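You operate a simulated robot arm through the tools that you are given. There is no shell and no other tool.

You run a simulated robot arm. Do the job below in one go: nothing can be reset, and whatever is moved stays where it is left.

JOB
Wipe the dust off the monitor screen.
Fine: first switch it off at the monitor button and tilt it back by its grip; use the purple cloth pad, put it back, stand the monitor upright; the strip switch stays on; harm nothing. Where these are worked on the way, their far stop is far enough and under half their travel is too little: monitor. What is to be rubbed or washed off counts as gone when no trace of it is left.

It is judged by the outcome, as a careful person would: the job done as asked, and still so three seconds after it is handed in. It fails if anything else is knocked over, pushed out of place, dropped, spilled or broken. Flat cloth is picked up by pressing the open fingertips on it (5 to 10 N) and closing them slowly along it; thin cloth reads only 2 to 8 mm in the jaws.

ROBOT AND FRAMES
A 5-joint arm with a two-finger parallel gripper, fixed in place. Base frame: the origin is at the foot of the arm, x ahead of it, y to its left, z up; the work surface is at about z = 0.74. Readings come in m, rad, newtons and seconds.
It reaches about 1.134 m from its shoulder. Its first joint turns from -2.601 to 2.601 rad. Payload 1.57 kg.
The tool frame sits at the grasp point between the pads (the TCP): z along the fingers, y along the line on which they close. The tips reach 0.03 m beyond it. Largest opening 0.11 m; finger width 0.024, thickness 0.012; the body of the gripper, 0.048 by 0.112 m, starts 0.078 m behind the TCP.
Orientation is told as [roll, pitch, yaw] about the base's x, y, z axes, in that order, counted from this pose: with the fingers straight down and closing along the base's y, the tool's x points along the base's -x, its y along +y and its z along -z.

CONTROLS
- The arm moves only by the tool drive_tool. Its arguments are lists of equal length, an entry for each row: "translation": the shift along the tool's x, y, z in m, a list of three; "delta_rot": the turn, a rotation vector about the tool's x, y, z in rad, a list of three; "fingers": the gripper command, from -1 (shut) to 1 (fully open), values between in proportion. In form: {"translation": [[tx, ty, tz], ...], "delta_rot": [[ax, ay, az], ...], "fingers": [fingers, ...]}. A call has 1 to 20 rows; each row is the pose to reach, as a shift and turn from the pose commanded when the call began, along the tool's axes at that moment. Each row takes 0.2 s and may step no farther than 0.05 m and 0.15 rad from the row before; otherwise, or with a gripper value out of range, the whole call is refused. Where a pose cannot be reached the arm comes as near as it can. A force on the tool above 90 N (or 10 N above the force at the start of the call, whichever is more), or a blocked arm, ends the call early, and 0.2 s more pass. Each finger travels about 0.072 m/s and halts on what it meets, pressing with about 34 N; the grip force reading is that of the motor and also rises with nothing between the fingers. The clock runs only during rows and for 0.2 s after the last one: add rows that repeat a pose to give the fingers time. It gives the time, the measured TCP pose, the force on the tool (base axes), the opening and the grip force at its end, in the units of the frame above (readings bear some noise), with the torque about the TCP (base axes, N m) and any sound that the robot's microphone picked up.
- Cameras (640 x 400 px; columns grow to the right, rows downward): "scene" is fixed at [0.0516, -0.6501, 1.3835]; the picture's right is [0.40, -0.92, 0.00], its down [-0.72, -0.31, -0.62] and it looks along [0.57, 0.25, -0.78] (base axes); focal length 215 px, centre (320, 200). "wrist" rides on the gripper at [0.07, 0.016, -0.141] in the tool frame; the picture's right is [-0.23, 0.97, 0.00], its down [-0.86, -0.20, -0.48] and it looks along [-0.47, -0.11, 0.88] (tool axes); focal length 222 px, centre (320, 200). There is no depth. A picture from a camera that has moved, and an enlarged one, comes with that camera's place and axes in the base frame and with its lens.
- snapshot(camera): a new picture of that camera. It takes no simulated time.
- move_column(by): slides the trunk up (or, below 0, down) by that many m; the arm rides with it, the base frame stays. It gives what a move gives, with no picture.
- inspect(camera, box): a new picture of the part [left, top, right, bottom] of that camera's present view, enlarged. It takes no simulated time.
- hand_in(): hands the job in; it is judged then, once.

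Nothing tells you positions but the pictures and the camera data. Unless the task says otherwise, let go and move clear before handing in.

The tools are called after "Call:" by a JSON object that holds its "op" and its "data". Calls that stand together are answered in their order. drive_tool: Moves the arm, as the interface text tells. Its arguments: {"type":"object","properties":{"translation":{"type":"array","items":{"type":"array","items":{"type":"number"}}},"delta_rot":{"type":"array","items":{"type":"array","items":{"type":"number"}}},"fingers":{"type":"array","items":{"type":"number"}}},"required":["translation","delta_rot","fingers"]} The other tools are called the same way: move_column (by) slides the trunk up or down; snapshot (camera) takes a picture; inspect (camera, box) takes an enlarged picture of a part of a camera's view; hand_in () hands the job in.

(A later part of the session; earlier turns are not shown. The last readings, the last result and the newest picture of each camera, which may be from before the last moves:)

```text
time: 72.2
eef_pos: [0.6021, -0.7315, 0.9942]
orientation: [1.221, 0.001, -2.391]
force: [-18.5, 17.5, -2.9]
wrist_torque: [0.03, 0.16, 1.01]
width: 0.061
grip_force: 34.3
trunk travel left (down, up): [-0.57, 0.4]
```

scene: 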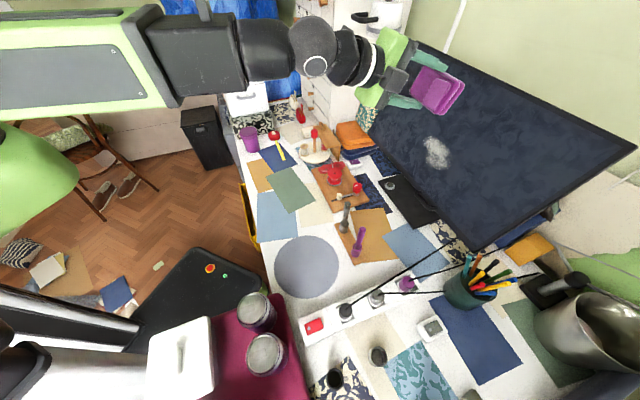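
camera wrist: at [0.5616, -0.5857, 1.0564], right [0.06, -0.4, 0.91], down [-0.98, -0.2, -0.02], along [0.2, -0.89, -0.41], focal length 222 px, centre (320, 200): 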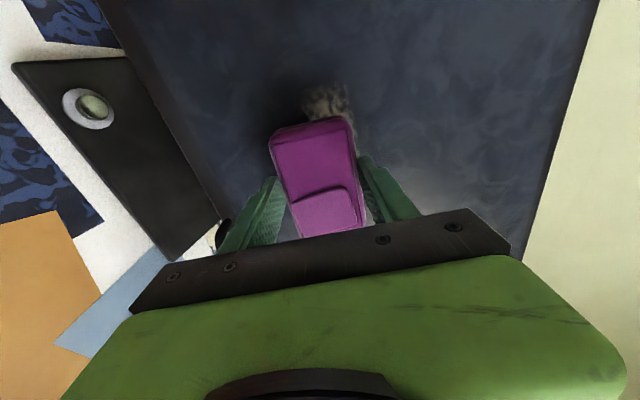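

Contact at ρ ≈ 0.945, about 25 N. I'll ease to about 10 N and stroke sideways to the right along the screen.

Call:
{"op": "drive_tool", "data": {"translation": [[0, -0.0011, -0.0029], [-0.0165, -0.0011, -0.0031], [-0.0331, -0.0013, -0.0035], [-0.0497, -0.0013, -0.0036], [-0.0663, -0.0014, -0.0038], [-0.083, -0.0014, -0.0039]], "delta_rot": [[0, 0, 0], [0, -0.0164, 0.006], [0, -0.0328, 0.012], [0, -0.0492, 0.018], [0, -0.0656, 0.024], [0, -0.0819, 0.03]], "fingers": [-0.6, -0.6, -0.6, -0.6, -0.6, -0.6]}}

Call:
{"op": "inspect", "data": {"camera": "scene", "box": [380, 90, 500, 180]}}

Call:
{"op": "snapshot", "data": {"camera": "wrist"}}

```text
time: 73.6
eef_pos: [0.5394, -0.7866, 0.9935]
orientation: [1.22, -0.001, -2.478]
force: [-0.9, -0.4, -0.8]
wrist_torque: [0.03, -0.03, 0.0]
width: 0.0612
grip_force: 33.2
trunk travel left (down, up): [-0.57, 0.4]
```

```text
4.44 times, centred on (440, 135) of scene
camera zoom: at [0.0516, -0.6501, 1.3835], right [0.4, -0.92, 0.0], down [-0.72, -0.31, -0.62], along [0.57, 0.25, -0.78], focal length 956 px, centre (-213, 489)
```

zoom: 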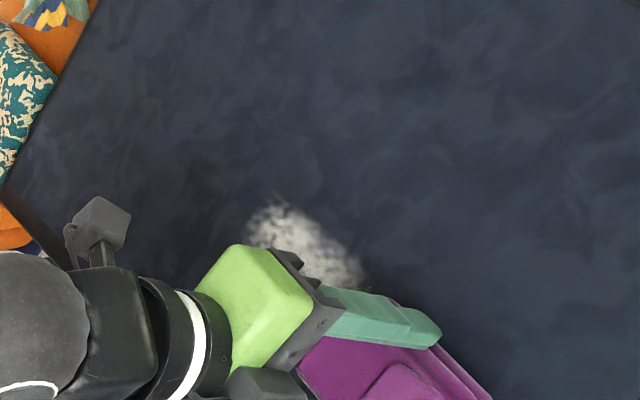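

```text
taken
camera wrist: at [0.5164, -0.644, 1.0565], right [0.03, -0.4, 0.91], down [-0.99, -0.12, -0.02], along [0.12, -0.91, -0.4], focal length 222 px, centre (320, 200)
```

wrist: 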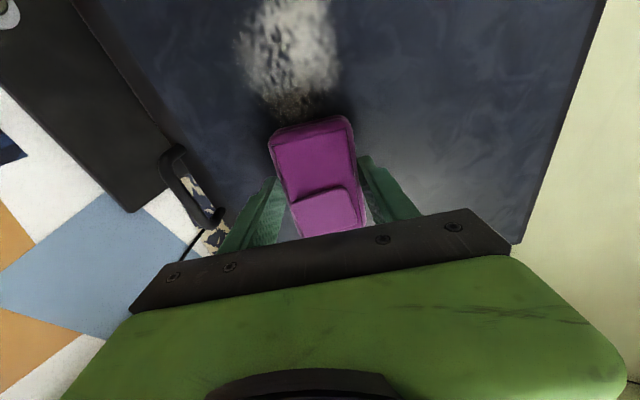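

Call:
{"op": "drive_tool", "data": {"translation": [[0, 0.001, 0.0028], [0, 0.0017, 0.0047]], "delta_rot": [[0, 0, 0], [0, 0, 0]], "fingers": [-0.6, -0.6]}}

```text
time: 74.2
eef_pos: [0.5409, -0.788, 0.9944]
orientation: [1.217, 0.002, -2.479]
force: [-17.8, 19.2, -2.1]
wrist_torque: [0.06, 0.13, 1.03]
width: 0.0608
grip_force: 33.6
trunk travel left (down, up): [-0.57, 0.4]
```

Call:
{"op": "drive_tool", "data": {"translation": [[0, -0.0008, -0.0021], [0.0167, -0.0013, -0.0037], [0.0333, -0.0019, -0.0051], [0.0498, -0.0024, -0.0067]], "delta_rot": [[0, 0, 0], [0, 0.0164, -0.006], [0, 0.0328, -0.012], [0, 0.0492, -0.018]], "fingers": [-0.6, -0.6, -0.6, -0.6]}}

Call:
{"op": "drive_tool", "data": {"translation": [[0.0167, -0.0006, -0.0015], [0.0333, -0.0012, -0.0032]], "delta_rot": [[0, 0.0164, -0.006], [0, 0.0328, -0.012]], "fingers": [-0.6, -0.6]}}

Call:
{"op": "inspect", "data": {"camera": "scene", "box": [380, 90, 500, 180]}}

Call:
{"op": "snapshot", "data": {"camera": "wrist"}}

```text
time: 75.2
eef_pos: [0.5788, -0.754, 0.9945]
orientation: [1.219, 0.0, -2.426]
force: [-4.5, 3.0, 2.5]
wrist_torque: [-0.1, -0.17, 0.13]
width: 0.061
grip_force: 34.4
trunk travel left (down, up): [-0.57, 0.4]
```

```text
time: 75.8
eef_pos: [0.6006, -0.7295, 0.9931]
orientation: [1.218, -0.001, -2.392]
force: [-0.5, -0.1, 0.2]
wrist_torque: [0.01, -0.01, 0.03]
width: 0.0606
grip_force: 33.6
trunk travel left (down, up): [-0.57, 0.4]
```

```text
4.44 times, centred on (440, 135) of scene
camera zoom: at [0.0516, -0.6501, 1.3835], right [0.4, -0.92, 0.0], down [-0.72, -0.31, -0.62], along [0.57, 0.25, -0.78], focal length 956 px, centre (-213, 489)
```

zoom: 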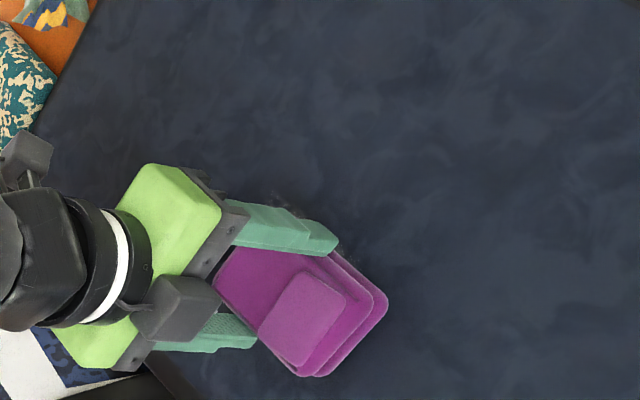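

```text
taken
camera wrist: at [0.5655, -0.59, 1.0564], right [0.06, -0.4, 0.91], down [-0.98, -0.2, -0.02], along [0.2, -0.89, -0.4], focal length 222 px, centre (320, 200)
```

wrist: 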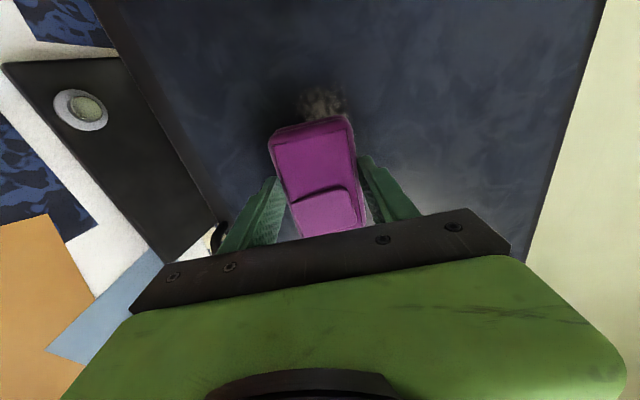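

The right part of the dust is wiping off, but my stroke drifts out of contact. I'll continue leftward with a bit more press, in short strokes with force checks.

Call:
{"op": "drive_tool", "data": {"translation": [[0, 0.0014, 0.0038], [0.0165, 0.0015, 0.0041], [0.033, 0.0015, 0.0041]], "delta_rot": [[0, 0, 0], [0, 0.0164, -0.006], [0, 0.0328, -0.012]], "fingers": [-0.6, -0.6, -0.6]}}

```text
time: 76.6
eef_pos: [0.6263, -0.7103, 0.9951]
orientation: [1.223, 0.0, -2.357]
force: [-15.8, 5.5, 4.9]
wrist_torque: [-0.48, -0.11, -1.11]
width: 0.0609
grip_force: 33.5
trunk travel left (down, up): [-0.57, 0.4]
```

Call:
{"op": "drive_tool", "data": {"translation": [[0.0165, -0.0002, -0.0005], [0.033, -0.0005, -0.0013], [0.0495, -0.0008, -0.0022]], "delta_rot": [[0, 0.0164, -0.006], [0, 0.0328, -0.012], [0, 0.0492, -0.018]], "fingers": [-0.6, -0.6, -0.6]}}

Call:
{"op": "inspect", "data": {"camera": "scene", "box": [380, 90, 500, 180]}}

Call:
{"op": "snapshot", "data": {"camera": "wrist"}}

```text
time: 77.4
eef_pos: [0.6607, -0.6726, 0.9942]
orientation: [1.222, -0.001, -2.305]
force: [-12.8, 6.8, 5.0]
wrist_torque: [-0.5, -0.12, -1.01]
width: 0.061
grip_force: 34.3
trunk travel left (down, up): [-0.57, 0.4]
```

```text
4.44 times, centred on (440, 135) of scene
camera zoom: at [0.0516, -0.6501, 1.3835], right [0.4, -0.92, 0.0], down [-0.72, -0.31, -0.62], along [0.57, 0.25, -0.78], focal length 956 px, centre (-213, 489)
```

zoom: 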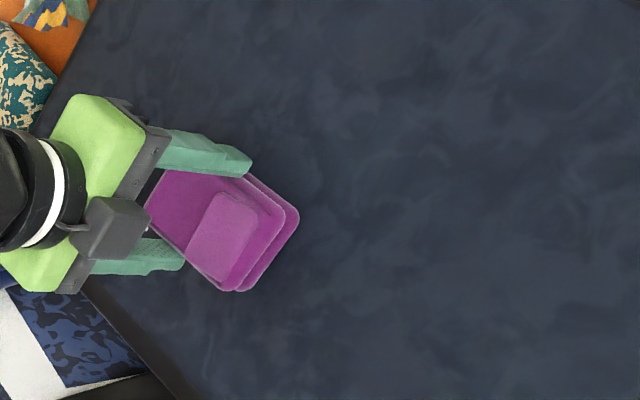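

```text
taken
camera wrist: at [0.6129, -0.5371, 1.058], right [0.1, -0.39, 0.91], down [-0.96, -0.29, -0.02], along [0.27, -0.87, -0.4], focal length 222 px, centre (320, 200)
```

wrist: 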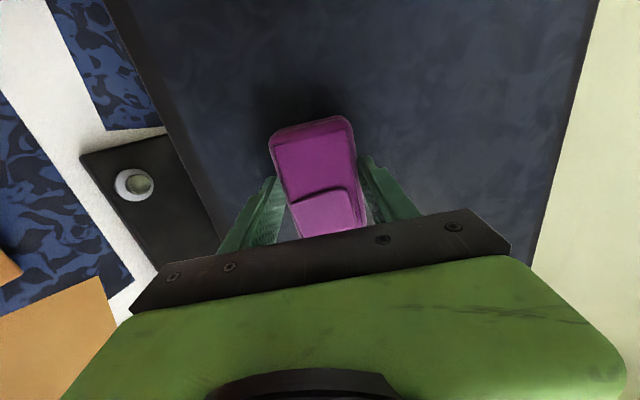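

Call:
{"op": "drive_tool", "data": {"translation": [[0.0165, -0.0003, -0.0008], [0.033, -0.0007, -0.0019]], "delta_rot": [[0, 0.0164, -0.006], [0, 0.0328, -0.012]], "fingers": [-0.6, -0.6]}}

Call:
{"op": "drive_tool", "data": {"translation": [[0, -0.0103, -0.0282], [0, -0.0206, -0.0563]], "delta_rot": [[0, 0, 0], [0, 0, 0]], "fingers": [-0.6, -0.6]}}

Call:
{"op": "inspect", "data": {"camera": "scene", "box": [380, 80, 540, 200]}}

Call:
{"op": "inspect", "data": {"camera": "scene", "box": [400, 110, 480, 170]}}

Call:
{"op": "snapshot", "data": {"camera": "wrist"}}

```text
time: 78.0
eef_pos: [0.6824, -0.6473, 0.9936]
orientation: [1.22, 0.0, -2.267]
force: [-3.2, 1.6, 0.7]
wrist_torque: [-0.11, 0.0, -0.22]
width: 0.061
grip_force: 33.8
trunk travel left (down, up): [-0.57, 0.4]
```

```text
time: 78.6
eef_pos: [0.6369, -0.6085, 0.9938]
orientation: [1.219, 0.001, -2.27]
force: [0.2, -0.4, 0.0]
wrist_torque: [0.02, 0.03, -0.02]
width: 0.0609
grip_force: 34.2
trunk travel left (down, up): [-0.57, 0.4]
```

```text
3.33 times, centred on (460, 140) of scene
camera zoom: at [0.0516, -0.6501, 1.3835], right [0.4, -0.92, 0.0], down [-0.72, -0.31, -0.62], along [0.57, 0.25, -0.78], focal length 717 px, centre (-147, 400)
```

zoom: 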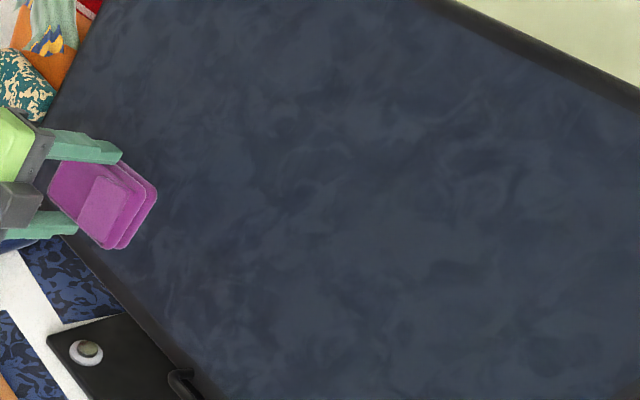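

```text
6.67 times, centred on (440, 140) of scene
camera zoom: at [0.0516, -0.6501, 1.3835], right [0.4, -0.92, 0.0], down [-0.72, -0.31, -0.62], along [0.57, 0.25, -0.78], focal length 1434 px, centre (-480, 600)
```

zoom: 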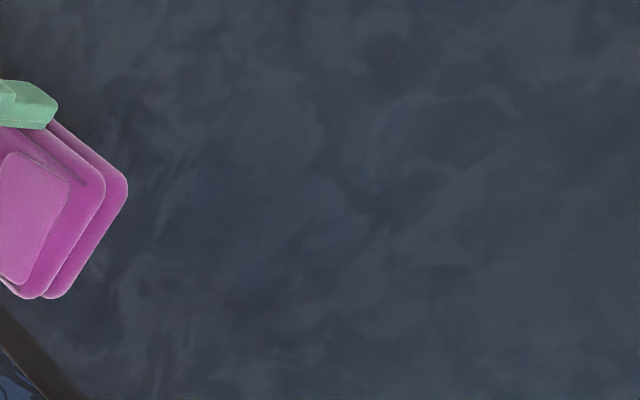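

```text
taken
camera wrist: at [0.5842, -0.4748, 1.0567], right [0.11, -0.39, 0.91], down [-0.95, -0.32, -0.02], along [0.3, -0.86, -0.4], focal length 222 px, centre (320, 200)
```

wrist: 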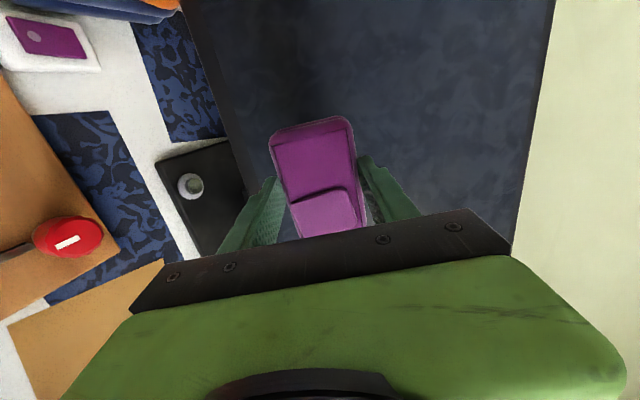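

Call:
{"op": "inspect", "data": {"camera": "scene", "box": [410, 130, 470, 175]}}

Call:
{"op": "inspect", "data": {"camera": "scene", "box": [430, 150, 490, 195]}}

```text
8.89 times, centred on (440, 152) of scene
camera zoom: at [0.0516, -0.6501, 1.3835], right [0.4, -0.92, 0.0], down [-0.72, -0.31, -0.62], along [0.57, 0.25, -0.78], focal length 1912 px, centre (-747, 622)
```

zoom: 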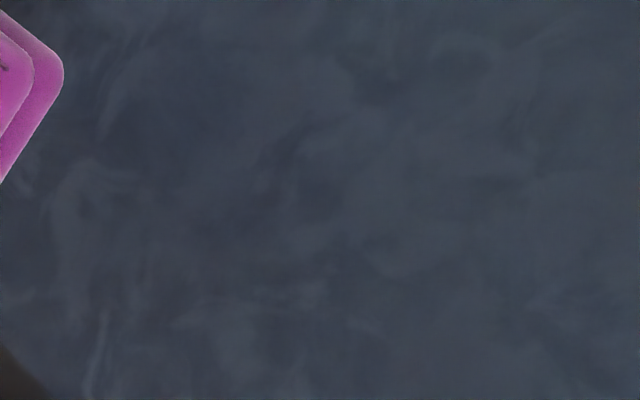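

```text
8.89 times, centred on (460, 172) of scene
camera zoom: at [0.0516, -0.6501, 1.3835], right [0.4, -0.92, 0.0], down [-0.72, -0.31, -0.62], along [0.57, 0.25, -0.78], focal length 1912 px, centre (-924, 444)
```

zoom: 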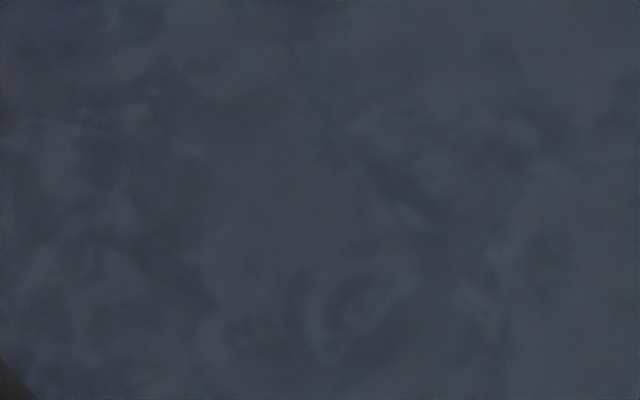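

The visible area is clean, but I'll make extra passes slightly lower and higher to be sure that no trace is left at the edges of the patch.

Call:
{"op": "move_column", "data": {"by": -0.03}}

Call:
{"op": "drive_tool", "data": {"translation": [[0, 0.0086, 0.0235], [0, 0.0155, 0.0423]], "delta_rot": [[0, 0, 0], [0, 0, 0]], "fingers": [-0.6, -0.6]}}

Call:
{"op": "drive_tool", "data": {"translation": [[0, 0.0022, 0.0061]], "delta_rot": [[0, 0, 0]], "fingers": [-0.6]}}

```text
time: 79.4
eef_pos: [0.6374, -0.6105, 0.9626]
orientation: [1.219, 0.001, -2.268]
force: [-0.3, -0.2, -0.5]
wrist_torque: [0.03, 0.01, 0.0]
width: 0.0609
grip_force: 33.7
trunk travel left (down, up): [-0.54, 0.43]
```

```text
time: 80.0
eef_pos: [0.6728, -0.6389, 0.9643]
orientation: [1.221, 0.001, -2.27]
force: [0.1, 0.3, -0.9]
wrist_torque: [-0.01, -0.01, 0.03]
width: 0.061
grip_force: 33.6
trunk travel left (down, up): [-0.54, 0.43]
```

```text
time: 80.4
eef_pos: [0.677, -0.6422, 0.9636]
orientation: [1.222, 0.0, -2.269]
force: [-7.2, 6.6, -0.5]
wrist_torque: [-0.04, -0.09, -0.52]
width: 0.0611
grip_force: 33.9
trunk travel left (down, up): [-0.54, 0.43]
```

Call:
{"op": "drive_tool", "data": {"translation": [[-0.0163, 0.0002, 0.0006], [-0.0326, 0.0002, 0.0006], [-0.049, 0.0002, 0.0005], [-0.0654, 0.0001, 0.0002]], "delta_rot": [[0, -0.0164, 0.006], [0, -0.0328, 0.012], [0, -0.0492, 0.018], [0, -0.0656, 0.024]], "fingers": [-0.6, -0.6, -0.6, -0.6]}}

```text
time: 81.4
eef_pos: [0.6337, -0.6919, 0.9643]
orientation: [1.222, -0.001, -2.339]
force: [-3.4, 6.2, 2.0]
wrist_torque: [-0.04, -0.14, 0.38]
width: 0.0609
grip_force: 34.4
trunk travel left (down, up): [-0.54, 0.43]
```

Call:
{"op": "drive_tool", "data": {"translation": [[-0.0164, 0.0003, 0.0008], [-0.0328, 0.0001, 0.0004], [-0.0492, 0.0, -0.0001], [-0.0657, -0.0003, -0.0008]], "delta_rot": [[0, -0.0164, 0.006], [0, -0.0328, 0.012], [0, -0.0492, 0.018], [0, -0.0656, 0.024]], "fingers": [-0.6, -0.6, -0.6, -0.6]}}

```text
time: 82.4
eef_pos: [0.5874, -0.7406, 0.9641]
orientation: [1.22, 0.0, -2.41]
force: [-4.0, 5.2, 0.8]
wrist_torque: [-0.06, -0.1, 0.36]
width: 0.0609
grip_force: 33.9
trunk travel left (down, up): [-0.54, 0.43]
```

Call:
{"op": "drive_tool", "data": {"translation": [[-0.0165, 0.0005, 0.0013], [-0.033, 0.0005, 0.0013], [-0.0495, 0.0006, 0.0016], [-0.066, 0.0005, 0.0013]], "delta_rot": [[0, -0.0164, 0.006], [0, -0.0328, 0.012], [0, -0.0492, 0.018], [0, -0.0656, 0.024]], "fingers": [-0.6, -0.6, -0.6, -0.6]}}

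Call:
{"op": "inspect", "data": {"camera": "scene", "box": [380, 80, 540, 200]}}

```text
time: 83.4
eef_pos: [0.5405, -0.7845, 0.963]
orientation: [1.219, 0.001, -2.479]
force: [-0.4, 0.0, -0.5]
wrist_torque: [-0.03, -0.02, 0.0]
width: 0.0609
grip_force: 34.0
trunk travel left (down, up): [-0.54, 0.43]
```

```text
3.33 times, centred on (460, 140) of scene
camera zoom: at [0.0516, -0.6501, 1.3835], right [0.4, -0.92, 0.0], down [-0.72, -0.31, -0.62], along [0.57, 0.25, -0.78], focal length 717 px, centre (-147, 400)
```

zoom: 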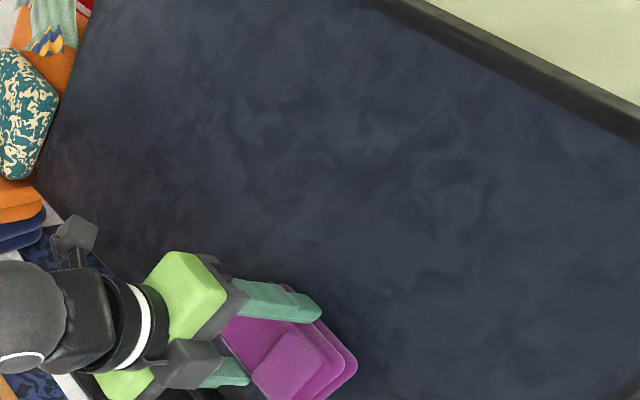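

The monitor seems to have tipped forward some during the low pass. I'll check the whole view.

Call:
{"op": "inspect", "data": {"camera": "scene", "box": [360, 30, 640, 260]}}

Call:
{"op": "snapshot", "data": {"camera": "wrist"}}

```text
1.74 times, centred on (500, 145) of scene
camera zoom: at [0.0516, -0.6501, 1.3835], right [0.4, -0.92, 0.0], down [-0.72, -0.31, -0.62], along [0.57, 0.25, -0.78], focal length 374 px, centre (7, 296)
```

zoom: 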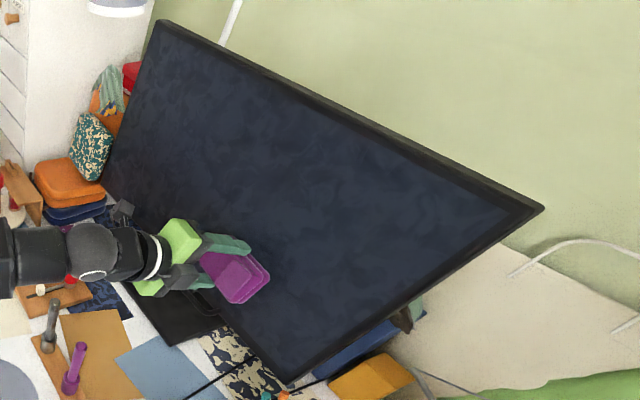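

```text
taken
camera wrist: at [0.5164, -0.6425, 1.0266], right [0.03, -0.4, 0.91], down [-0.99, -0.12, -0.02], along [0.12, -0.91, -0.4], focal length 222 px, centre (320, 200)
```

wrist: 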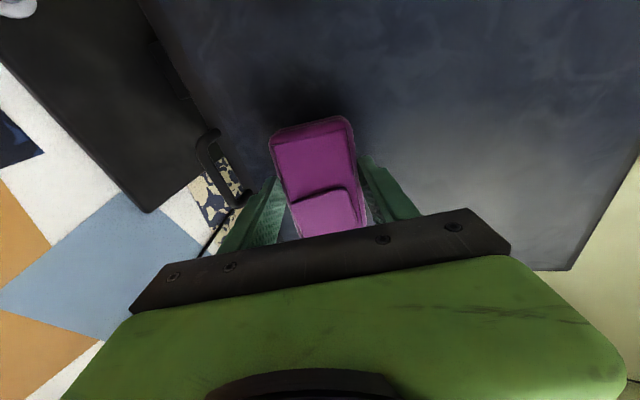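

Call:
{"op": "drive_tool", "data": {"translation": [[0, -0.0155, -0.0423], [0, -0.031, -0.0845], [0, -0.0464, -0.1268]], "delta_rot": [[0, 0, 0], [0, 0, 0], [0, 0, 0]], "fingers": [-0.6, -0.6, -0.6]}}

Call:
{"op": "inspect", "data": {"camera": "scene", "box": [390, 90, 510, 200]}}

Call:
{"op": "inspect", "data": {"camera": "scene", "box": [410, 120, 470, 165]}}

Call:
{"op": "snapshot", "data": {"camera": "wrist"}}

```text
time: 84.2
eef_pos: [0.4561, -0.6783, 0.9633]
orientation: [1.219, 0.002, -2.481]
force: [-0.2, 0.3, 0.0]
wrist_torque: [0.0, 0.02, 0.01]
width: 0.0607
grip_force: 34.1
trunk travel left (down, up): [-0.54, 0.43]
```

```text
3.64 times, centred on (450, 145) of scene
camera zoom: at [0.0516, -0.6501, 1.3835], right [0.4, -0.92, 0.0], down [-0.72, -0.31, -0.62], along [0.57, 0.25, -0.78], focal length 782 px, centre (-153, 400)
```

zoom: 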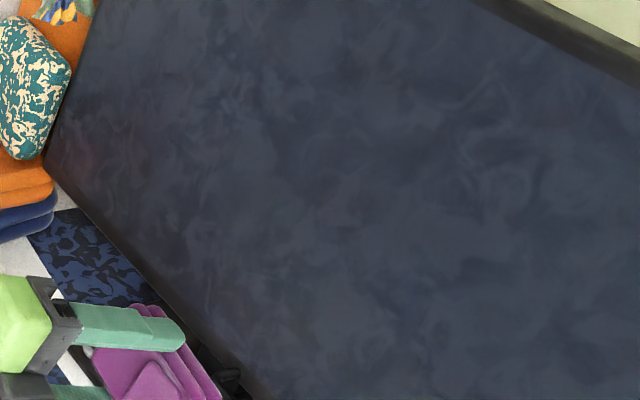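

```text
8.89 times, centred on (440, 142) of scene
camera zoom: at [0.0516, -0.6501, 1.3835], right [0.4, -0.92, 0.0], down [-0.72, -0.31, -0.62], along [0.57, 0.25, -0.78], focal length 1912 px, centre (-747, 711)
```

zoom: 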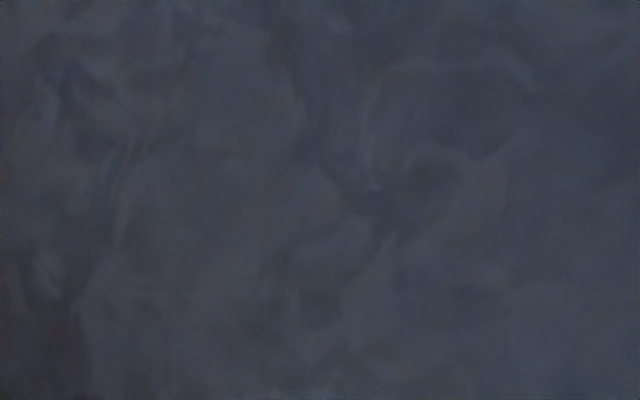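

```text
taken
camera wrist: at [0.4331, -0.536, 1.0266], right [0.03, -0.4, 0.91], down [-0.99, -0.12, -0.02], along [0.12, -0.91, -0.4], focal length 222 px, centre (320, 200)
```

wrist: 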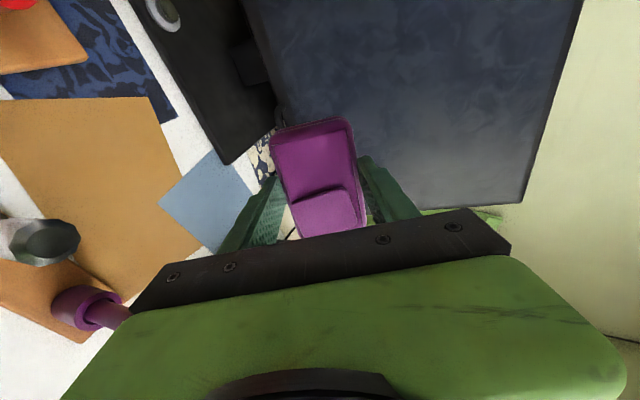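

The screen looks clean. To be safe against faint edge traces, I'll bring the monitor back to its full tilt by pressing the cloth on the upper screen, then make one more mid/upper pass.

Call:
{"op": "move_column", "data": {"by": 0.155}}

Call:
{"op": "drive_tool", "data": {"translation": [[0.0439, 0.0002, 0.0007], [0.0877, 0.0005, 0.0013], [0.0877, 0.0132, 0.0361], [0.0877, 0.0259, 0.0708], [0.0877, 0.0386, 0.1055]], "delta_rot": [[0, 0.0504, -0.0184], [0, 0.1008, -0.0369], [0, 0.1008, -0.0369], [0, 0.1008, -0.0369], [0, 0.1008, -0.0369]], "fingers": [-0.6, -0.6, -0.6, -0.6, -0.6]}}

Call:
{"op": "inspect", "data": {"camera": "scene", "box": [360, 30, 640, 260]}}

```text
time: 86.0
eef_pos: [0.4567, -0.6795, 1.1183]
orientation: [1.219, 0.0, -2.478]
force: [0.6, -0.2, 0.7]
wrist_torque: [0.0, 0.02, 0.02]
width: 0.0612
grip_force: 33.8
trunk travel left (down, up): [-0.695, 0.275]
```

```text
time: 87.2
eef_pos: [0.596, -0.713, 1.1183]
orientation: [1.218, 0.0, -2.371]
force: [-0.5, -0.2, -0.8]
wrist_torque: [0.01, 0.01, -0.05]
width: 0.0608
grip_force: 34.1
trunk travel left (down, up): [-0.695, 0.275]
```

```text
1.74 times, centred on (500, 145) of scene
camera zoom: at [0.0516, -0.6501, 1.3835], right [0.4, -0.92, 0.0], down [-0.72, -0.31, -0.62], along [0.57, 0.25, -0.78], focal length 374 px, centre (7, 296)
```

zoom: 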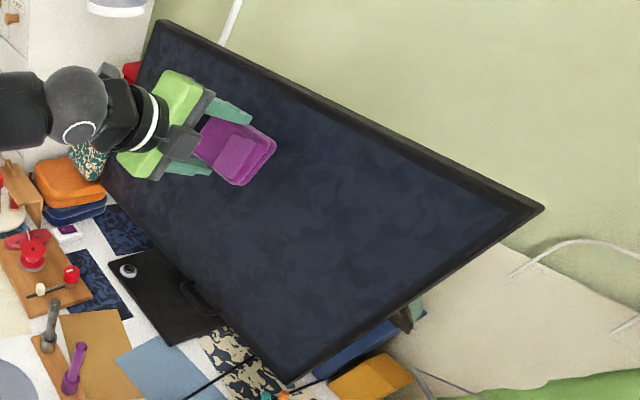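

Call:
{"op": "drive_tool", "data": {"translation": [[0, 0.0103, 0.0282], [0, 0.0138, 0.0376], [0, 0.0155, 0.0423]], "delta_rot": [[0, 0, 0], [0, 0, 0], [0, 0, 0]], "fingers": [-0.6, -0.6, -0.6]}}

Call:
{"op": "drive_tool", "data": {"translation": [[0, 0.0017, 0.0047], [0, 0.0034, 0.0094]], "delta_rot": [[0, 0, 0], [0, 0, 0]], "fingers": [-0.6, -0.6]}}

Call:
{"op": "inspect", "data": {"camera": "scene", "box": [360, 30, 640, 260]}}

```text
time: 88.0
eef_pos: [0.6255, -0.7461, 1.1197]
orientation: [1.221, 0.002, -2.372]
force: [-6.0, 6.4, 3.7]
wrist_torque: [-0.14, -0.34, 0.42]
width: 0.0608
grip_force: 34.2
trunk travel left (down, up): [-0.695, 0.275]
```

```text
time: 88.6
eef_pos: [0.6334, -0.7529, 1.1211]
orientation: [1.221, 0.001, -2.371]
force: [-5.6, 6.8, 4.1]
wrist_torque: [-0.13, -0.43, 0.42]
width: 0.0611
grip_force: 34.2
trunk travel left (down, up): [-0.695, 0.275]
```

```text
1.74 times, centred on (500, 145) of scene
camera zoom: at [0.0516, -0.6501, 1.3835], right [0.4, -0.92, 0.0], down [-0.72, -0.31, -0.62], along [0.57, 0.25, -0.78], focal length 374 px, centre (7, 296)
```

zoom: 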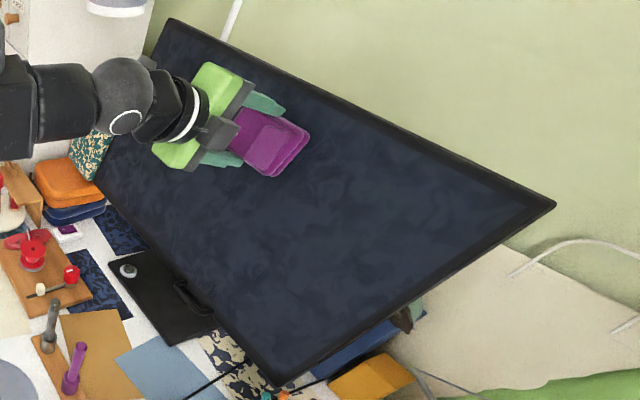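

Call:
{"op": "drive_tool", "data": {"translation": [[0, 0.0014, 0.0038], [0, 0.0024, 0.0066]], "delta_rot": [[0, 0, 0], [0, 0, 0]], "fingers": [-0.6, -0.6]}}

Call:
{"op": "inspect", "data": {"camera": "scene", "box": [360, 30, 640, 260]}}

```text
time: 89.2
eef_pos: [0.6385, -0.7562, 1.1187]
orientation: [1.22, 0.0, -2.372]
force: [-5.7, 6.4, 4.0]
wrist_torque: [-0.1, -0.33, 0.37]
width: 0.0611
grip_force: 33.9
trunk travel left (down, up): [-0.695, 0.275]
```

```text
1.74 times, centred on (500, 145) of scene
camera zoom: at [0.0516, -0.6501, 1.3835], right [0.4, -0.92, 0.0], down [-0.72, -0.31, -0.62], along [0.57, 0.25, -0.78], focal length 374 px, centre (7, 296)
```

zoom: 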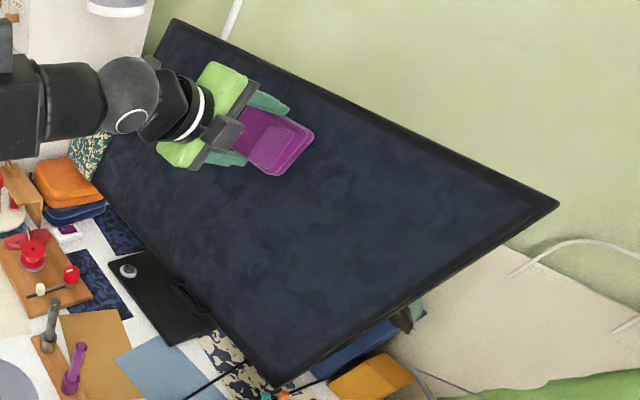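

It is back at full tilt. Now a light pass at the hinge height, where the press won't turn the screen.

Call:
{"op": "drive_tool", "data": {"translation": [[0, -0.0138, -0.0376], [0, -0.0241, -0.0657]], "delta_rot": [[0, 0, 0], [0, 0, 0]], "fingers": [-0.6, -0.6]}}

Call:
{"op": "move_column", "data": {"by": -0.103}}

Call:
{"op": "drive_tool", "data": {"translation": [[-0.0327, -0.0008, -0.0023], [-0.0654, -0.0018, -0.0047], [-0.0975, -0.0033, -0.0089]], "delta_rot": [[0, -0.0333, 0.0122], [0, -0.0667, 0.0244], [0, -0.1, 0.0366]], "fingers": [-0.6, -0.6, -0.6]}}

```text
time: 89.8
eef_pos: [0.5899, -0.7077, 1.119]
orientation: [1.22, -0.001, -2.371]
force: [-0.3, -0.1, 0.2]
wrist_torque: [0.04, 0.01, 0.02]
width: 0.0609
grip_force: 33.9
trunk travel left (down, up): [-0.695, 0.275]
```

```text
time: 91.1
eef_pos: [0.5895, -0.7083, 1.0136]
orientation: [1.22, 0.0, -2.372]
force: [0.0, 0.6, -0.8]
wrist_torque: [0.03, 0.03, 0.0]
width: 0.0611
grip_force: 33.9
trunk travel left (down, up): [-0.592, 0.378]
```

```text
time: 91.9
eef_pos: [0.5121, -0.769, 1.0156]
orientation: [1.219, 0.002, -2.479]
force: [-0.2, -0.4, -0.1]
wrist_torque: [0.03, 0.05, -0.02]
width: 0.0612
grip_force: 33.6
trunk travel left (down, up): [-0.592, 0.378]
```

Call:
{"op": "drive_tool", "data": {"translation": [[0, 0.0069, 0.0188], [0, 0.0127, 0.0347]], "delta_rot": [[0, 0, 0], [0, 0, 0]], "fingers": [-0.6, -0.6]}}

Call:
{"op": "drive_tool", "data": {"translation": [[0, 0.0014, 0.0038]], "delta_rot": [[0, 0, 0]], "fingers": [-0.6]}}

Call:
{"op": "drive_tool", "data": {"translation": [[0, 0.001, 0.0028]], "delta_rot": [[0, 0, 0]], "fingers": [-0.6]}}

```text
time: 92.5
eef_pos: [0.5362, -0.7968, 1.0139]
orientation: [1.219, 0.001, -2.478]
force: [-0.4, 0.3, 0.0]
wrist_torque: [0.03, 0.0, -0.03]
width: 0.0611
grip_force: 34.0
trunk travel left (down, up): [-0.592, 0.378]
```

```text
time: 92.9
eef_pos: [0.5381, -0.8005, 1.016]
orientation: [1.22, 0.002, -2.478]
force: [-4.2, 4.6, 0.7]
wrist_torque: [-0.08, -0.13, 0.26]
width: 0.0605
grip_force: 34.5
trunk travel left (down, up): [-0.592, 0.378]
```

```text
time: 93.3
eef_pos: [0.539, -0.8019, 1.0157]
orientation: [1.22, -0.001, -2.479]
force: [-14.7, 18.3, -2.0]
wrist_torque: [-0.18, -0.06, 1.01]
width: 0.061
grip_force: 34.4
trunk travel left (down, up): [-0.592, 0.378]
```

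Call:
{"op": "drive_tool", "data": {"translation": [[0.0167, -0.0002, -0.0005], [0.0333, -0.0005, -0.0014], [0.0499, -0.0009, -0.0025]], "delta_rot": [[0, 0.0164, -0.006], [0, 0.0328, -0.012], [0, 0.0492, -0.018]], "fingers": [-0.6, -0.6, -0.6]}}

Call:
{"op": "drive_tool", "data": {"translation": [[0.0167, -0.0003, -0.0009], [0.0333, -0.0006, -0.0017]], "delta_rot": [[0, 0.0164, -0.006], [0, 0.0328, -0.012]], "fingers": [-0.6, -0.6]}}

```text
time: 94.1
eef_pos: [0.5749, -0.7705, 1.0179]
orientation: [1.222, 0.002, -2.428]
force: [-19.9, 9.7, 8.1]
wrist_torque: [-0.2, -0.84, 0.4]
width: 0.0608
grip_force: 34.1
trunk travel left (down, up): [-0.592, 0.378]
```

```text
time: 94.7
eef_pos: [0.6015, -0.7453, 1.0176]
orientation: [1.221, 0.001, -2.39]
force: [-13.4, 6.4, 4.9]
wrist_torque: [-0.1, -0.52, 0.34]
width: 0.061
grip_force: 34.0
trunk travel left (down, up): [-0.592, 0.378]
```

Call:
{"op": "drive_tool", "data": {"translation": [[0.0165, 0.0001, 0.0002], [0.033, 0.0001, 0.0002], [0.0495, -0.0001, -0.0003]], "delta_rot": [[0, 0.0164, -0.006], [0, 0.0328, -0.012], [0, 0.0492, -0.018]], "fingers": [-0.6, -0.6, -0.6]}}

Call:
{"op": "drive_tool", "data": {"translation": [[0.0165, -0.0003, -0.0007], [0.033, -0.0006, -0.0016], [0.0495, -0.0009, -0.0025]], "delta_rot": [[0, 0.0164, -0.006], [0, 0.0328, -0.012], [0, 0.0492, -0.018]], "fingers": [-0.6, -0.6, -0.6]}}

Call:
{"op": "inspect", "data": {"camera": "scene", "box": [360, 30, 640, 260]}}

```text
time: 95.5
eef_pos: [0.6356, -0.7121, 1.0173]
orientation: [1.223, 0.001, -2.338]
force: [-14.0, 6.6, 5.1]
wrist_torque: [-0.48, -0.15, -1.14]
width: 0.061
grip_force: 34.3
trunk travel left (down, up): [-0.592, 0.378]
```

```text
time: 96.3
eef_pos: [0.6697, -0.6746, 1.0156]
orientation: [1.222, 0.003, -2.285]
force: [-7.3, 5.0, 2.5]
wrist_torque: [-0.26, -0.11, -0.59]
width: 0.0608
grip_force: 33.5
trunk travel left (down, up): [-0.592, 0.378]
```

```text
1.74 times, centred on (500, 145) of scene
camera zoom: at [0.0516, -0.6501, 1.3835], right [0.4, -0.92, 0.0], down [-0.72, -0.31, -0.62], along [0.57, 0.25, -0.78], focal length 374 px, centre (7, 296)
```

zoom: 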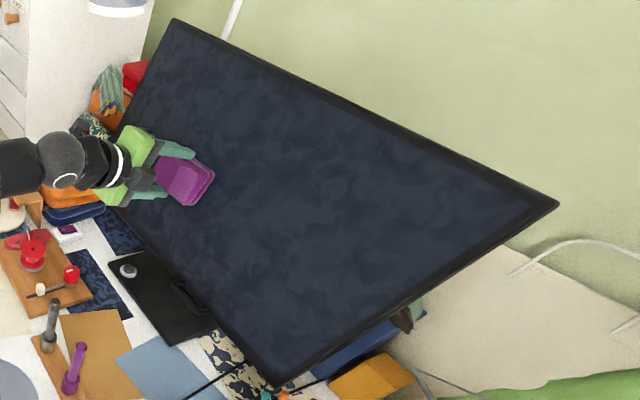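

Still at full tilt. One last light return pass a bit lower.

Call:
{"op": "drive_tool", "data": {"translation": [[0, -0.0103, -0.0282]], "delta_rot": [[0, 0, 0]], "fingers": [-0.6]}}

Call:
{"op": "move_column", "data": {"by": -0.035}}

Call:
{"op": "drive_tool", "data": {"translation": [[0, 0.0045, 0.0122], [0, 0.0055, 0.015]], "delta_rot": [[0, 0, 0], [0, 0, 0]], "fingers": [-0.6, -0.6]}}

```text
time: 96.7
eef_pos: [0.6465, -0.6555, 1.0165]
orientation: [1.221, 0.003, -2.288]
force: [-0.1, -0.2, 0.3]
wrist_torque: [0.03, 0.03, 0.02]
width: 0.0611
grip_force: 34.1
trunk travel left (down, up): [-0.592, 0.378]
```

```text
time: 97.5
eef_pos: [0.6472, -0.6566, 0.9811]
orientation: [1.22, -0.001, -2.287]
force: [0.0, 0.0, -1.1]
wrist_torque: [0.02, 0.01, -0.02]
width: 0.0611
grip_force: 34.3
trunk travel left (down, up): [-0.557, 0.413]
```

```text
time: 98.1
eef_pos: [0.6602, -0.667, 0.981]
orientation: [1.22, 0.0, -2.286]
force: [-0.7, 0.5, -0.5]
wrist_torque: [0.04, 0.03, -0.03]
width: 0.061
grip_force: 33.8
trunk travel left (down, up): [-0.557, 0.413]
```

Call:
{"op": "drive_tool", "data": {"translation": [[0, 0.001, 0.0028]], "delta_rot": [[0, 0, 0]], "fingers": [-0.6]}}

Call:
{"op": "drive_tool", "data": {"translation": [[0, 0.0007, 0.0019]], "delta_rot": [[0, 0, 0]], "fingers": [-0.6]}}

```text
time: 98.5
eef_pos: [0.6606, -0.6672, 0.9818]
orientation: [1.221, 0.001, -2.286]
force: [-11.2, 10.6, -1.6]
wrist_torque: [-0.07, -0.12, -0.82]
width: 0.061
grip_force: 34.3
trunk travel left (down, up): [-0.557, 0.413]
```

```text
time: 98.9
eef_pos: [0.662, -0.67, 0.9817]
orientation: [1.222, 0.003, -2.286]
force: [-13.5, 14.0, -2.0]
wrist_torque: [-0.05, -0.21, -1.01]
width: 0.0612
grip_force: 34.0
trunk travel left (down, up): [-0.557, 0.413]
```

Call:
{"op": "drive_tool", "data": {"translation": [[-0.0163, -0.0003, -0.0009], [-0.0326, -0.0003, -0.0009], [-0.049, -0.0004, -0.001], [-0.0654, -0.0004, -0.0012]], "delta_rot": [[0, -0.0164, 0.006], [0, -0.0328, 0.012], [0, -0.0492, 0.018], [0, -0.0656, 0.024]], "fingers": [-0.6, -0.6, -0.6, -0.6]}}

Call:
{"op": "drive_tool", "data": {"translation": [[-0.0164, 0.0001, 0.0003], [-0.0328, 0.0, 0.0], [-0.0492, -0.0001, -0.0003], [-0.0657, -0.0003, -0.0008]], "delta_rot": [[0, -0.0164, 0.006], [0, -0.0328, 0.012], [0, -0.0492, 0.018], [0, -0.0656, 0.024]], "fingers": [-0.6, -0.6, -0.6, -0.6]}}

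Call:
{"op": "inspect", "data": {"camera": "scene", "box": [360, 30, 640, 260]}}

```text
time: 99.9
eef_pos: [0.6184, -0.7161, 0.9811]
orientation: [1.22, 0.0, -2.356]
force: [-9.8, 17.5, -1.2]
wrist_torque: [-0.22, -0.08, 1.07]
width: 0.061
grip_force: 33.5
trunk travel left (down, up): [-0.557, 0.413]
```

```text
time: 100.9
eef_pos: [0.571, -0.7642, 0.982]
orientation: [1.22, -0.001, -2.426]
force: [-8.4, 15.9, 0.8]
wrist_torque: [-0.23, -0.21, 1.0]
width: 0.0611
grip_force: 33.8
trunk travel left (down, up): [-0.557, 0.413]
```

```text
1.74 times, centred on (500, 145) of scene
camera zoom: at [0.0516, -0.6501, 1.3835], right [0.4, -0.92, 0.0], down [-0.72, -0.31, -0.62], along [0.57, 0.25, -0.78], focal length 374 px, centre (7, 296)
```

zoom: 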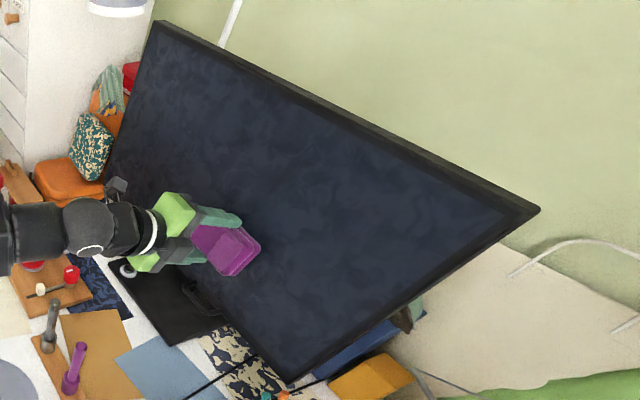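

Enough wiping: the screen looks clean everywhere, and it leaned forward again a little, which is the way it has to go anyway. I'll retract and check the screen.

Call:
{"op": "drive_tool", "data": {"translation": [[0, -0.0155, -0.0423], [0, -0.031, -0.0845], [0, -0.0447, -0.122]], "delta_rot": [[0, 0, 0], [0, 0, 0], [0, 0, 0]], "fingers": [-0.6, -0.6, -0.6]}}

Call:
{"op": "move_column", "data": {"by": 0.15}}

Call:
{"op": "inspect", "data": {"camera": "scene", "box": [380, 90, 520, 200]}}

Call:
{"op": "snapshot", "data": {"camera": "wrist"}}

Call:
{"op": "inspect", "data": {"camera": "wrist", "box": [100, 0, 360, 180]}}

```text
time: 101.7
eef_pos: [0.4859, -0.666, 0.9803]
orientation: [1.22, 0.001, -2.426]
force: [0.0, -0.3, -0.4]
wrist_torque: [0.03, 0.02, 0.01]
width: 0.061
grip_force: 33.8
trunk travel left (down, up): [-0.557, 0.413]
```

```text
time: 103.5
eef_pos: [0.4865, -0.6649, 1.1302]
orientation: [1.22, 0.002, -2.426]
force: [0.3, 0.1, 0.4]
wrist_torque: [0.02, 0.0, -0.01]
width: 0.0608
grip_force: 34.4
trunk travel left (down, up): [-0.707, 0.263]
```

```text
3.64 times, centred on (450, 145) of scene
camera zoom: at [0.0516, -0.6501, 1.3835], right [0.4, -0.92, 0.0], down [-0.72, -0.31, -0.62], along [0.57, 0.25, -0.78], focal length 782 px, centre (-153, 400)
```

zoom: 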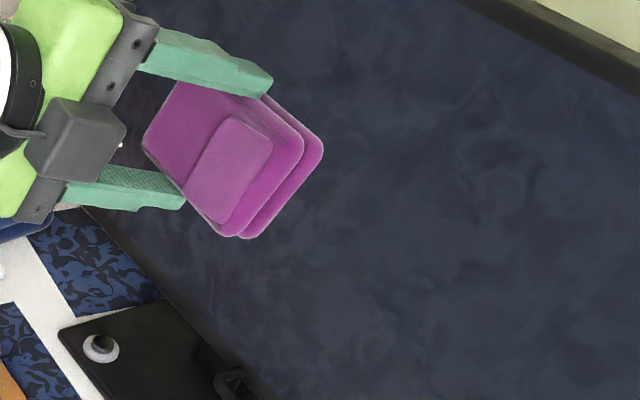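

```text
taken
camera wrist: at [0.4551, -0.5246, 1.1935], right [0.05, -0.4, 0.91], down [-0.99, -0.17, -0.02], along [0.17, -0.9, -0.4], focal length 222 px, centre (320, 200)
```

wrist: 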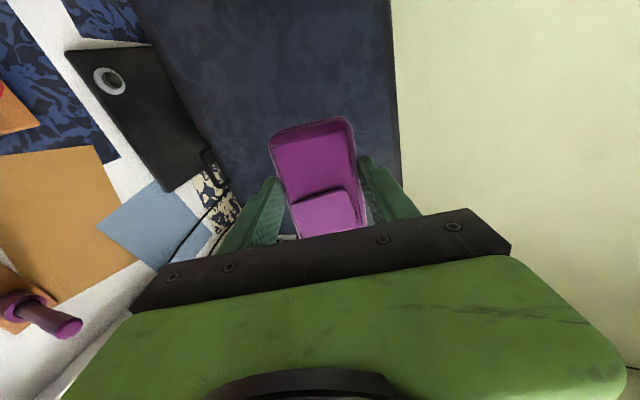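

```text
2.22 times, centred on (230, 90) of wrist
camera zoom: at [0.4551, -0.5246, 1.1935], right [0.05, -0.4, 0.91], down [-0.99, -0.17, -0.02], along [0.17, -0.9, -0.4], focal length 494 px, centre (520, 444)
```

zoom: 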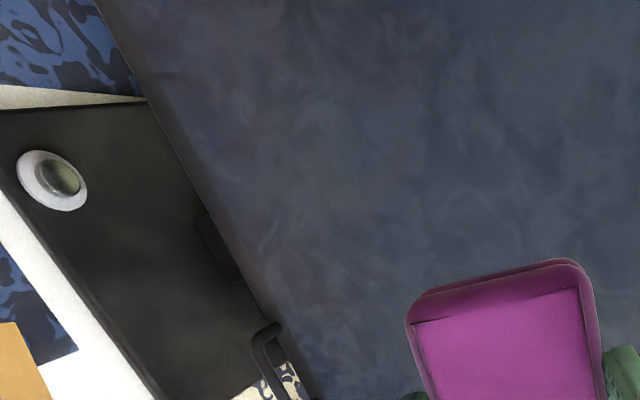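

The screen is clean. I'll return the pad: raise, bring the tool upright, then swing back over its original place.

Call:
{"op": "move_column", "data": {"by": 0.06}}

Call:
{"op": "drive_tool", "data": {"translation": [[0, -0.033, -0.0023], [0, -0.0644, -0.0089], [0, -0.0945, -0.0196], [0, -0.1228, -0.0343], [0, -0.149, -0.0526], [0, -0.1724, -0.0744], [0, -0.1927, -0.0991], [0, -0.2094, -0.1263], [0, -0.2225, -0.1555], [0, -0.2225, -0.1555]], "delta_rot": [[0.14, 0, 0], [0.275, 0, 0], [0.41, 0, 0], [0.545, 0, 0], [0.68, 0, 0], [0.815, 0, 0], [0.95, 0, 0], [1.085, 0, 0], [1.22, 0, 0], [1.22, 0, 0]], "fingers": [-0.6, -0.6, -0.6, -0.6, -0.6, -0.6, -0.6, -0.6, -0.6, -0.6]}}

```text
time: 104.5
eef_pos: [0.4866, -0.6655, 1.1896]
orientation: [1.219, 0.001, -2.427]
force: [0.2, 0.1, -0.5]
wrist_torque: [0.0, 0.0, -0.02]
width: 0.0614
grip_force: 33.7
trunk travel left (down, up): [-0.767, 0.203]
```

```text
time: 106.7
eef_pos: [0.3393, -0.4974, 1.034]
orientation: [-0.002, 0.001, -2.425]
force: [0.1, -0.5, 0.6]
wrist_torque: [0.0, -0.02, 0.01]
width: 0.0611
grip_force: 33.8
trunk travel left (down, up): [-0.767, 0.203]
```

Call:
{"op": "drive_tool", "data": {"translation": [[0.0157, -0.0035, 0], [0.0314, -0.0071, 0], [0.0471, -0.0106, 0], [0.0628, -0.0142, 0], [0.0785, -0.0177, 0], [0.0942, -0.0213, 0], [0.11, -0.0248, 0], [0.1257, -0.0284, 0], [0.1414, -0.0319, 0], [0.1571, -0.0355, 0], [0.1728, -0.039, 0], [0.1885, -0.0426, 0], [0.2042, -0.0461, 0], [0.2042, -0.0461, 0]], "delta_rot": [[0, 0, -0.131], [0, 0, -0.262], [0, 0, -0.393], [0, 0, -0.523], [0, 0, -0.654], [0, 0, -0.785], [0, 0, -0.916], [0, 0, -1.047], [0, 0, -1.178], [0, 0, -1.308], [0, 0, -1.439], [0, 0, -1.57], [0, 0, -1.701], [0, 0, -1.701]], "fingers": [-0.6, -0.6, -0.6, -0.6, -0.6, -0.6, -0.6, -0.6, -0.6, -0.6, -0.6, -0.6, -0.6, -0.6]}}

Call:
{"op": "snapshot", "data": {"camera": "scene"}}

Call:
{"op": "snapshot", "data": {"camera": "wrist"}}

```text
time: 109.7
eef_pos: [0.464, -0.3292, 1.0329]
orientation: [0.0, -0.001, -0.721]
force: [0.2, 0.9, -0.6]
wrist_torque: [-0.03, 0.0, 0.02]
width: 0.0608
grip_force: 33.8
trunk travel left (down, up): [-0.767, 0.203]
```

```text
taken
```

scene: 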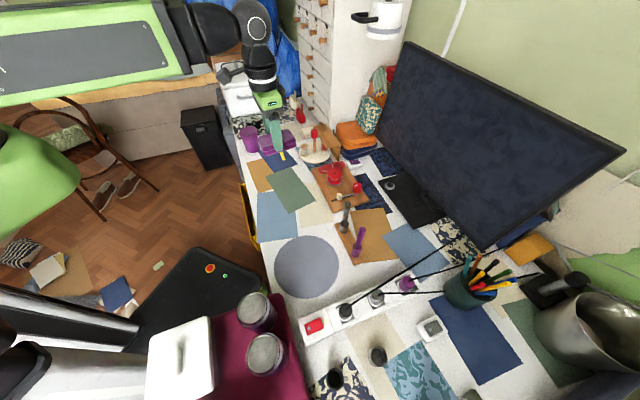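

```text
taken
camera wrist: at [0.4227, -0.2715, 1.1749], right [0.81, 0.58, 0.0], down [0.51, -0.72, 0.48], along [0.28, -0.39, -0.88], focal length 222 px, centre (320, 200)
```

wrist: 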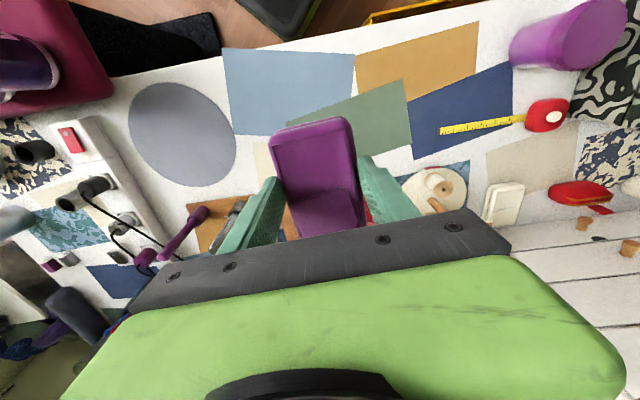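

Lined up with the original pose. I'll lower the pad to where it lay.

Call:
{"op": "move_column", "data": {"by": -0.235}}

Call:
{"op": "move_column", "data": {"by": -0.008}}

Call:
{"op": "move_column", "data": {"by": -0.003}}

Call:
{"op": "inspect", "data": {"camera": "scene", "box": [240, 160, 340, 240]}}

```text
time: 112.1
eef_pos: [0.4641, -0.3292, 0.799]
orientation: [0.001, -0.002, -0.723]
force: [0.2, -0.5, -0.7]
wrist_torque: [-0.01, 0.01, -0.01]
width: 0.0611
grip_force: 33.6
trunk travel left (down, up): [-0.532, 0.438]
```

```text
time: 112.7
eef_pos: [0.4648, -0.3298, 0.7911]
orientation: [0.001, 0.001, -0.723]
force: [1.0, 0.0, -0.9]
wrist_torque: [-0.01, 0.0, -0.01]
width: 0.0606
grip_force: 33.9
trunk travel left (down, up): [-0.524, 0.446]
```

```text
time: 113.2
eef_pos: [0.4646, -0.3291, 0.7875]
orientation: [0.001, 0.0, -0.722]
force: [-0.4, 0.2, 0.4]
wrist_torque: [-0.04, -0.02, 0.02]
width: 0.0608
grip_force: 34.1
trunk travel left (down, up): [-0.521, 0.449]
```

```text
5.00 times, centred on (290, 200) of scene
camera zoom: at [0.0516, -0.6501, 1.3835], right [0.4, -0.92, 0.0], down [-0.72, -0.31, -0.62], along [0.57, 0.25, -0.78], focal length 1076 px, centre (470, 200)
```

zoom: 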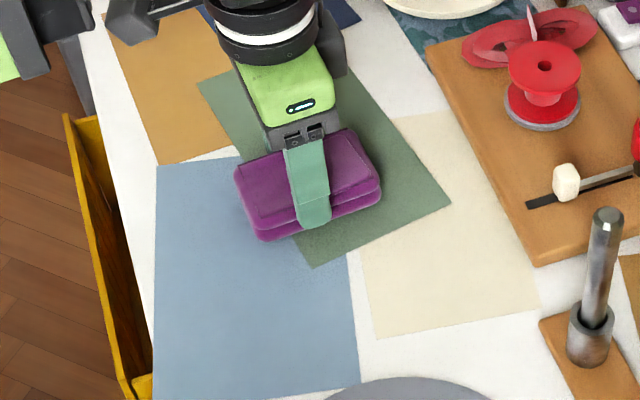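

Call:
{"op": "move_column", "data": {"by": -0.0015}}

Call:
{"op": "drive_tool", "data": {"translation": [[0, 0, 0], [0, 0, 0], [0, 0, 0], [0, 0, 0], [0, 0, 0], [0, 0, 0]], "delta_rot": [[0, 0, 0], [0, 0, 0], [0, 0, 0], [0, 0, 0], [0, 0, 0], [0, 0, 0]], "fingers": [0.1, 0.2, 0.3, 0.4, 0.55, 0.55]}}

Call:
{"op": "inspect", "data": {"camera": "scene", "box": [240, 160, 340, 240]}}

```text
time: 113.7
eef_pos: [0.4651, -0.3286, 0.786]
orientation: [0.001, 0.0, -0.724]
force: [-0.4, -0.2, -0.5]
wrist_torque: [0.01, 0.04, 0.03]
width: 0.0608
grip_force: 34.6
trunk travel left (down, up): [-0.52, 0.45]
```

```text
time: 115.1
eef_pos: [0.4646, -0.3298, 0.7869]
orientation: [0.002, -0.001, -0.724]
force: [-0.3, 0.3, 0.3]
wrist_torque: [0.02, 0.0, 0.02]
width: 0.0849
grip_force: 0.1
trunk travel left (down, up): [-0.52, 0.45]
```

```text
5.00 times, centred on (290, 200) of scene
camera zoom: at [0.0516, -0.6501, 1.3835], right [0.4, -0.92, 0.0], down [-0.72, -0.31, -0.62], along [0.57, 0.25, -0.78], focal length 1076 px, centre (470, 200)
```

zoom: 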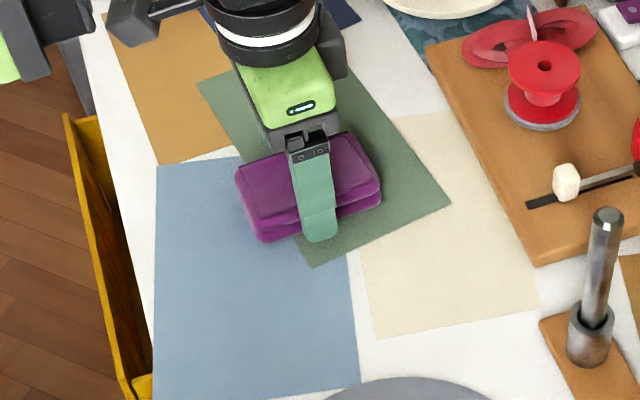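

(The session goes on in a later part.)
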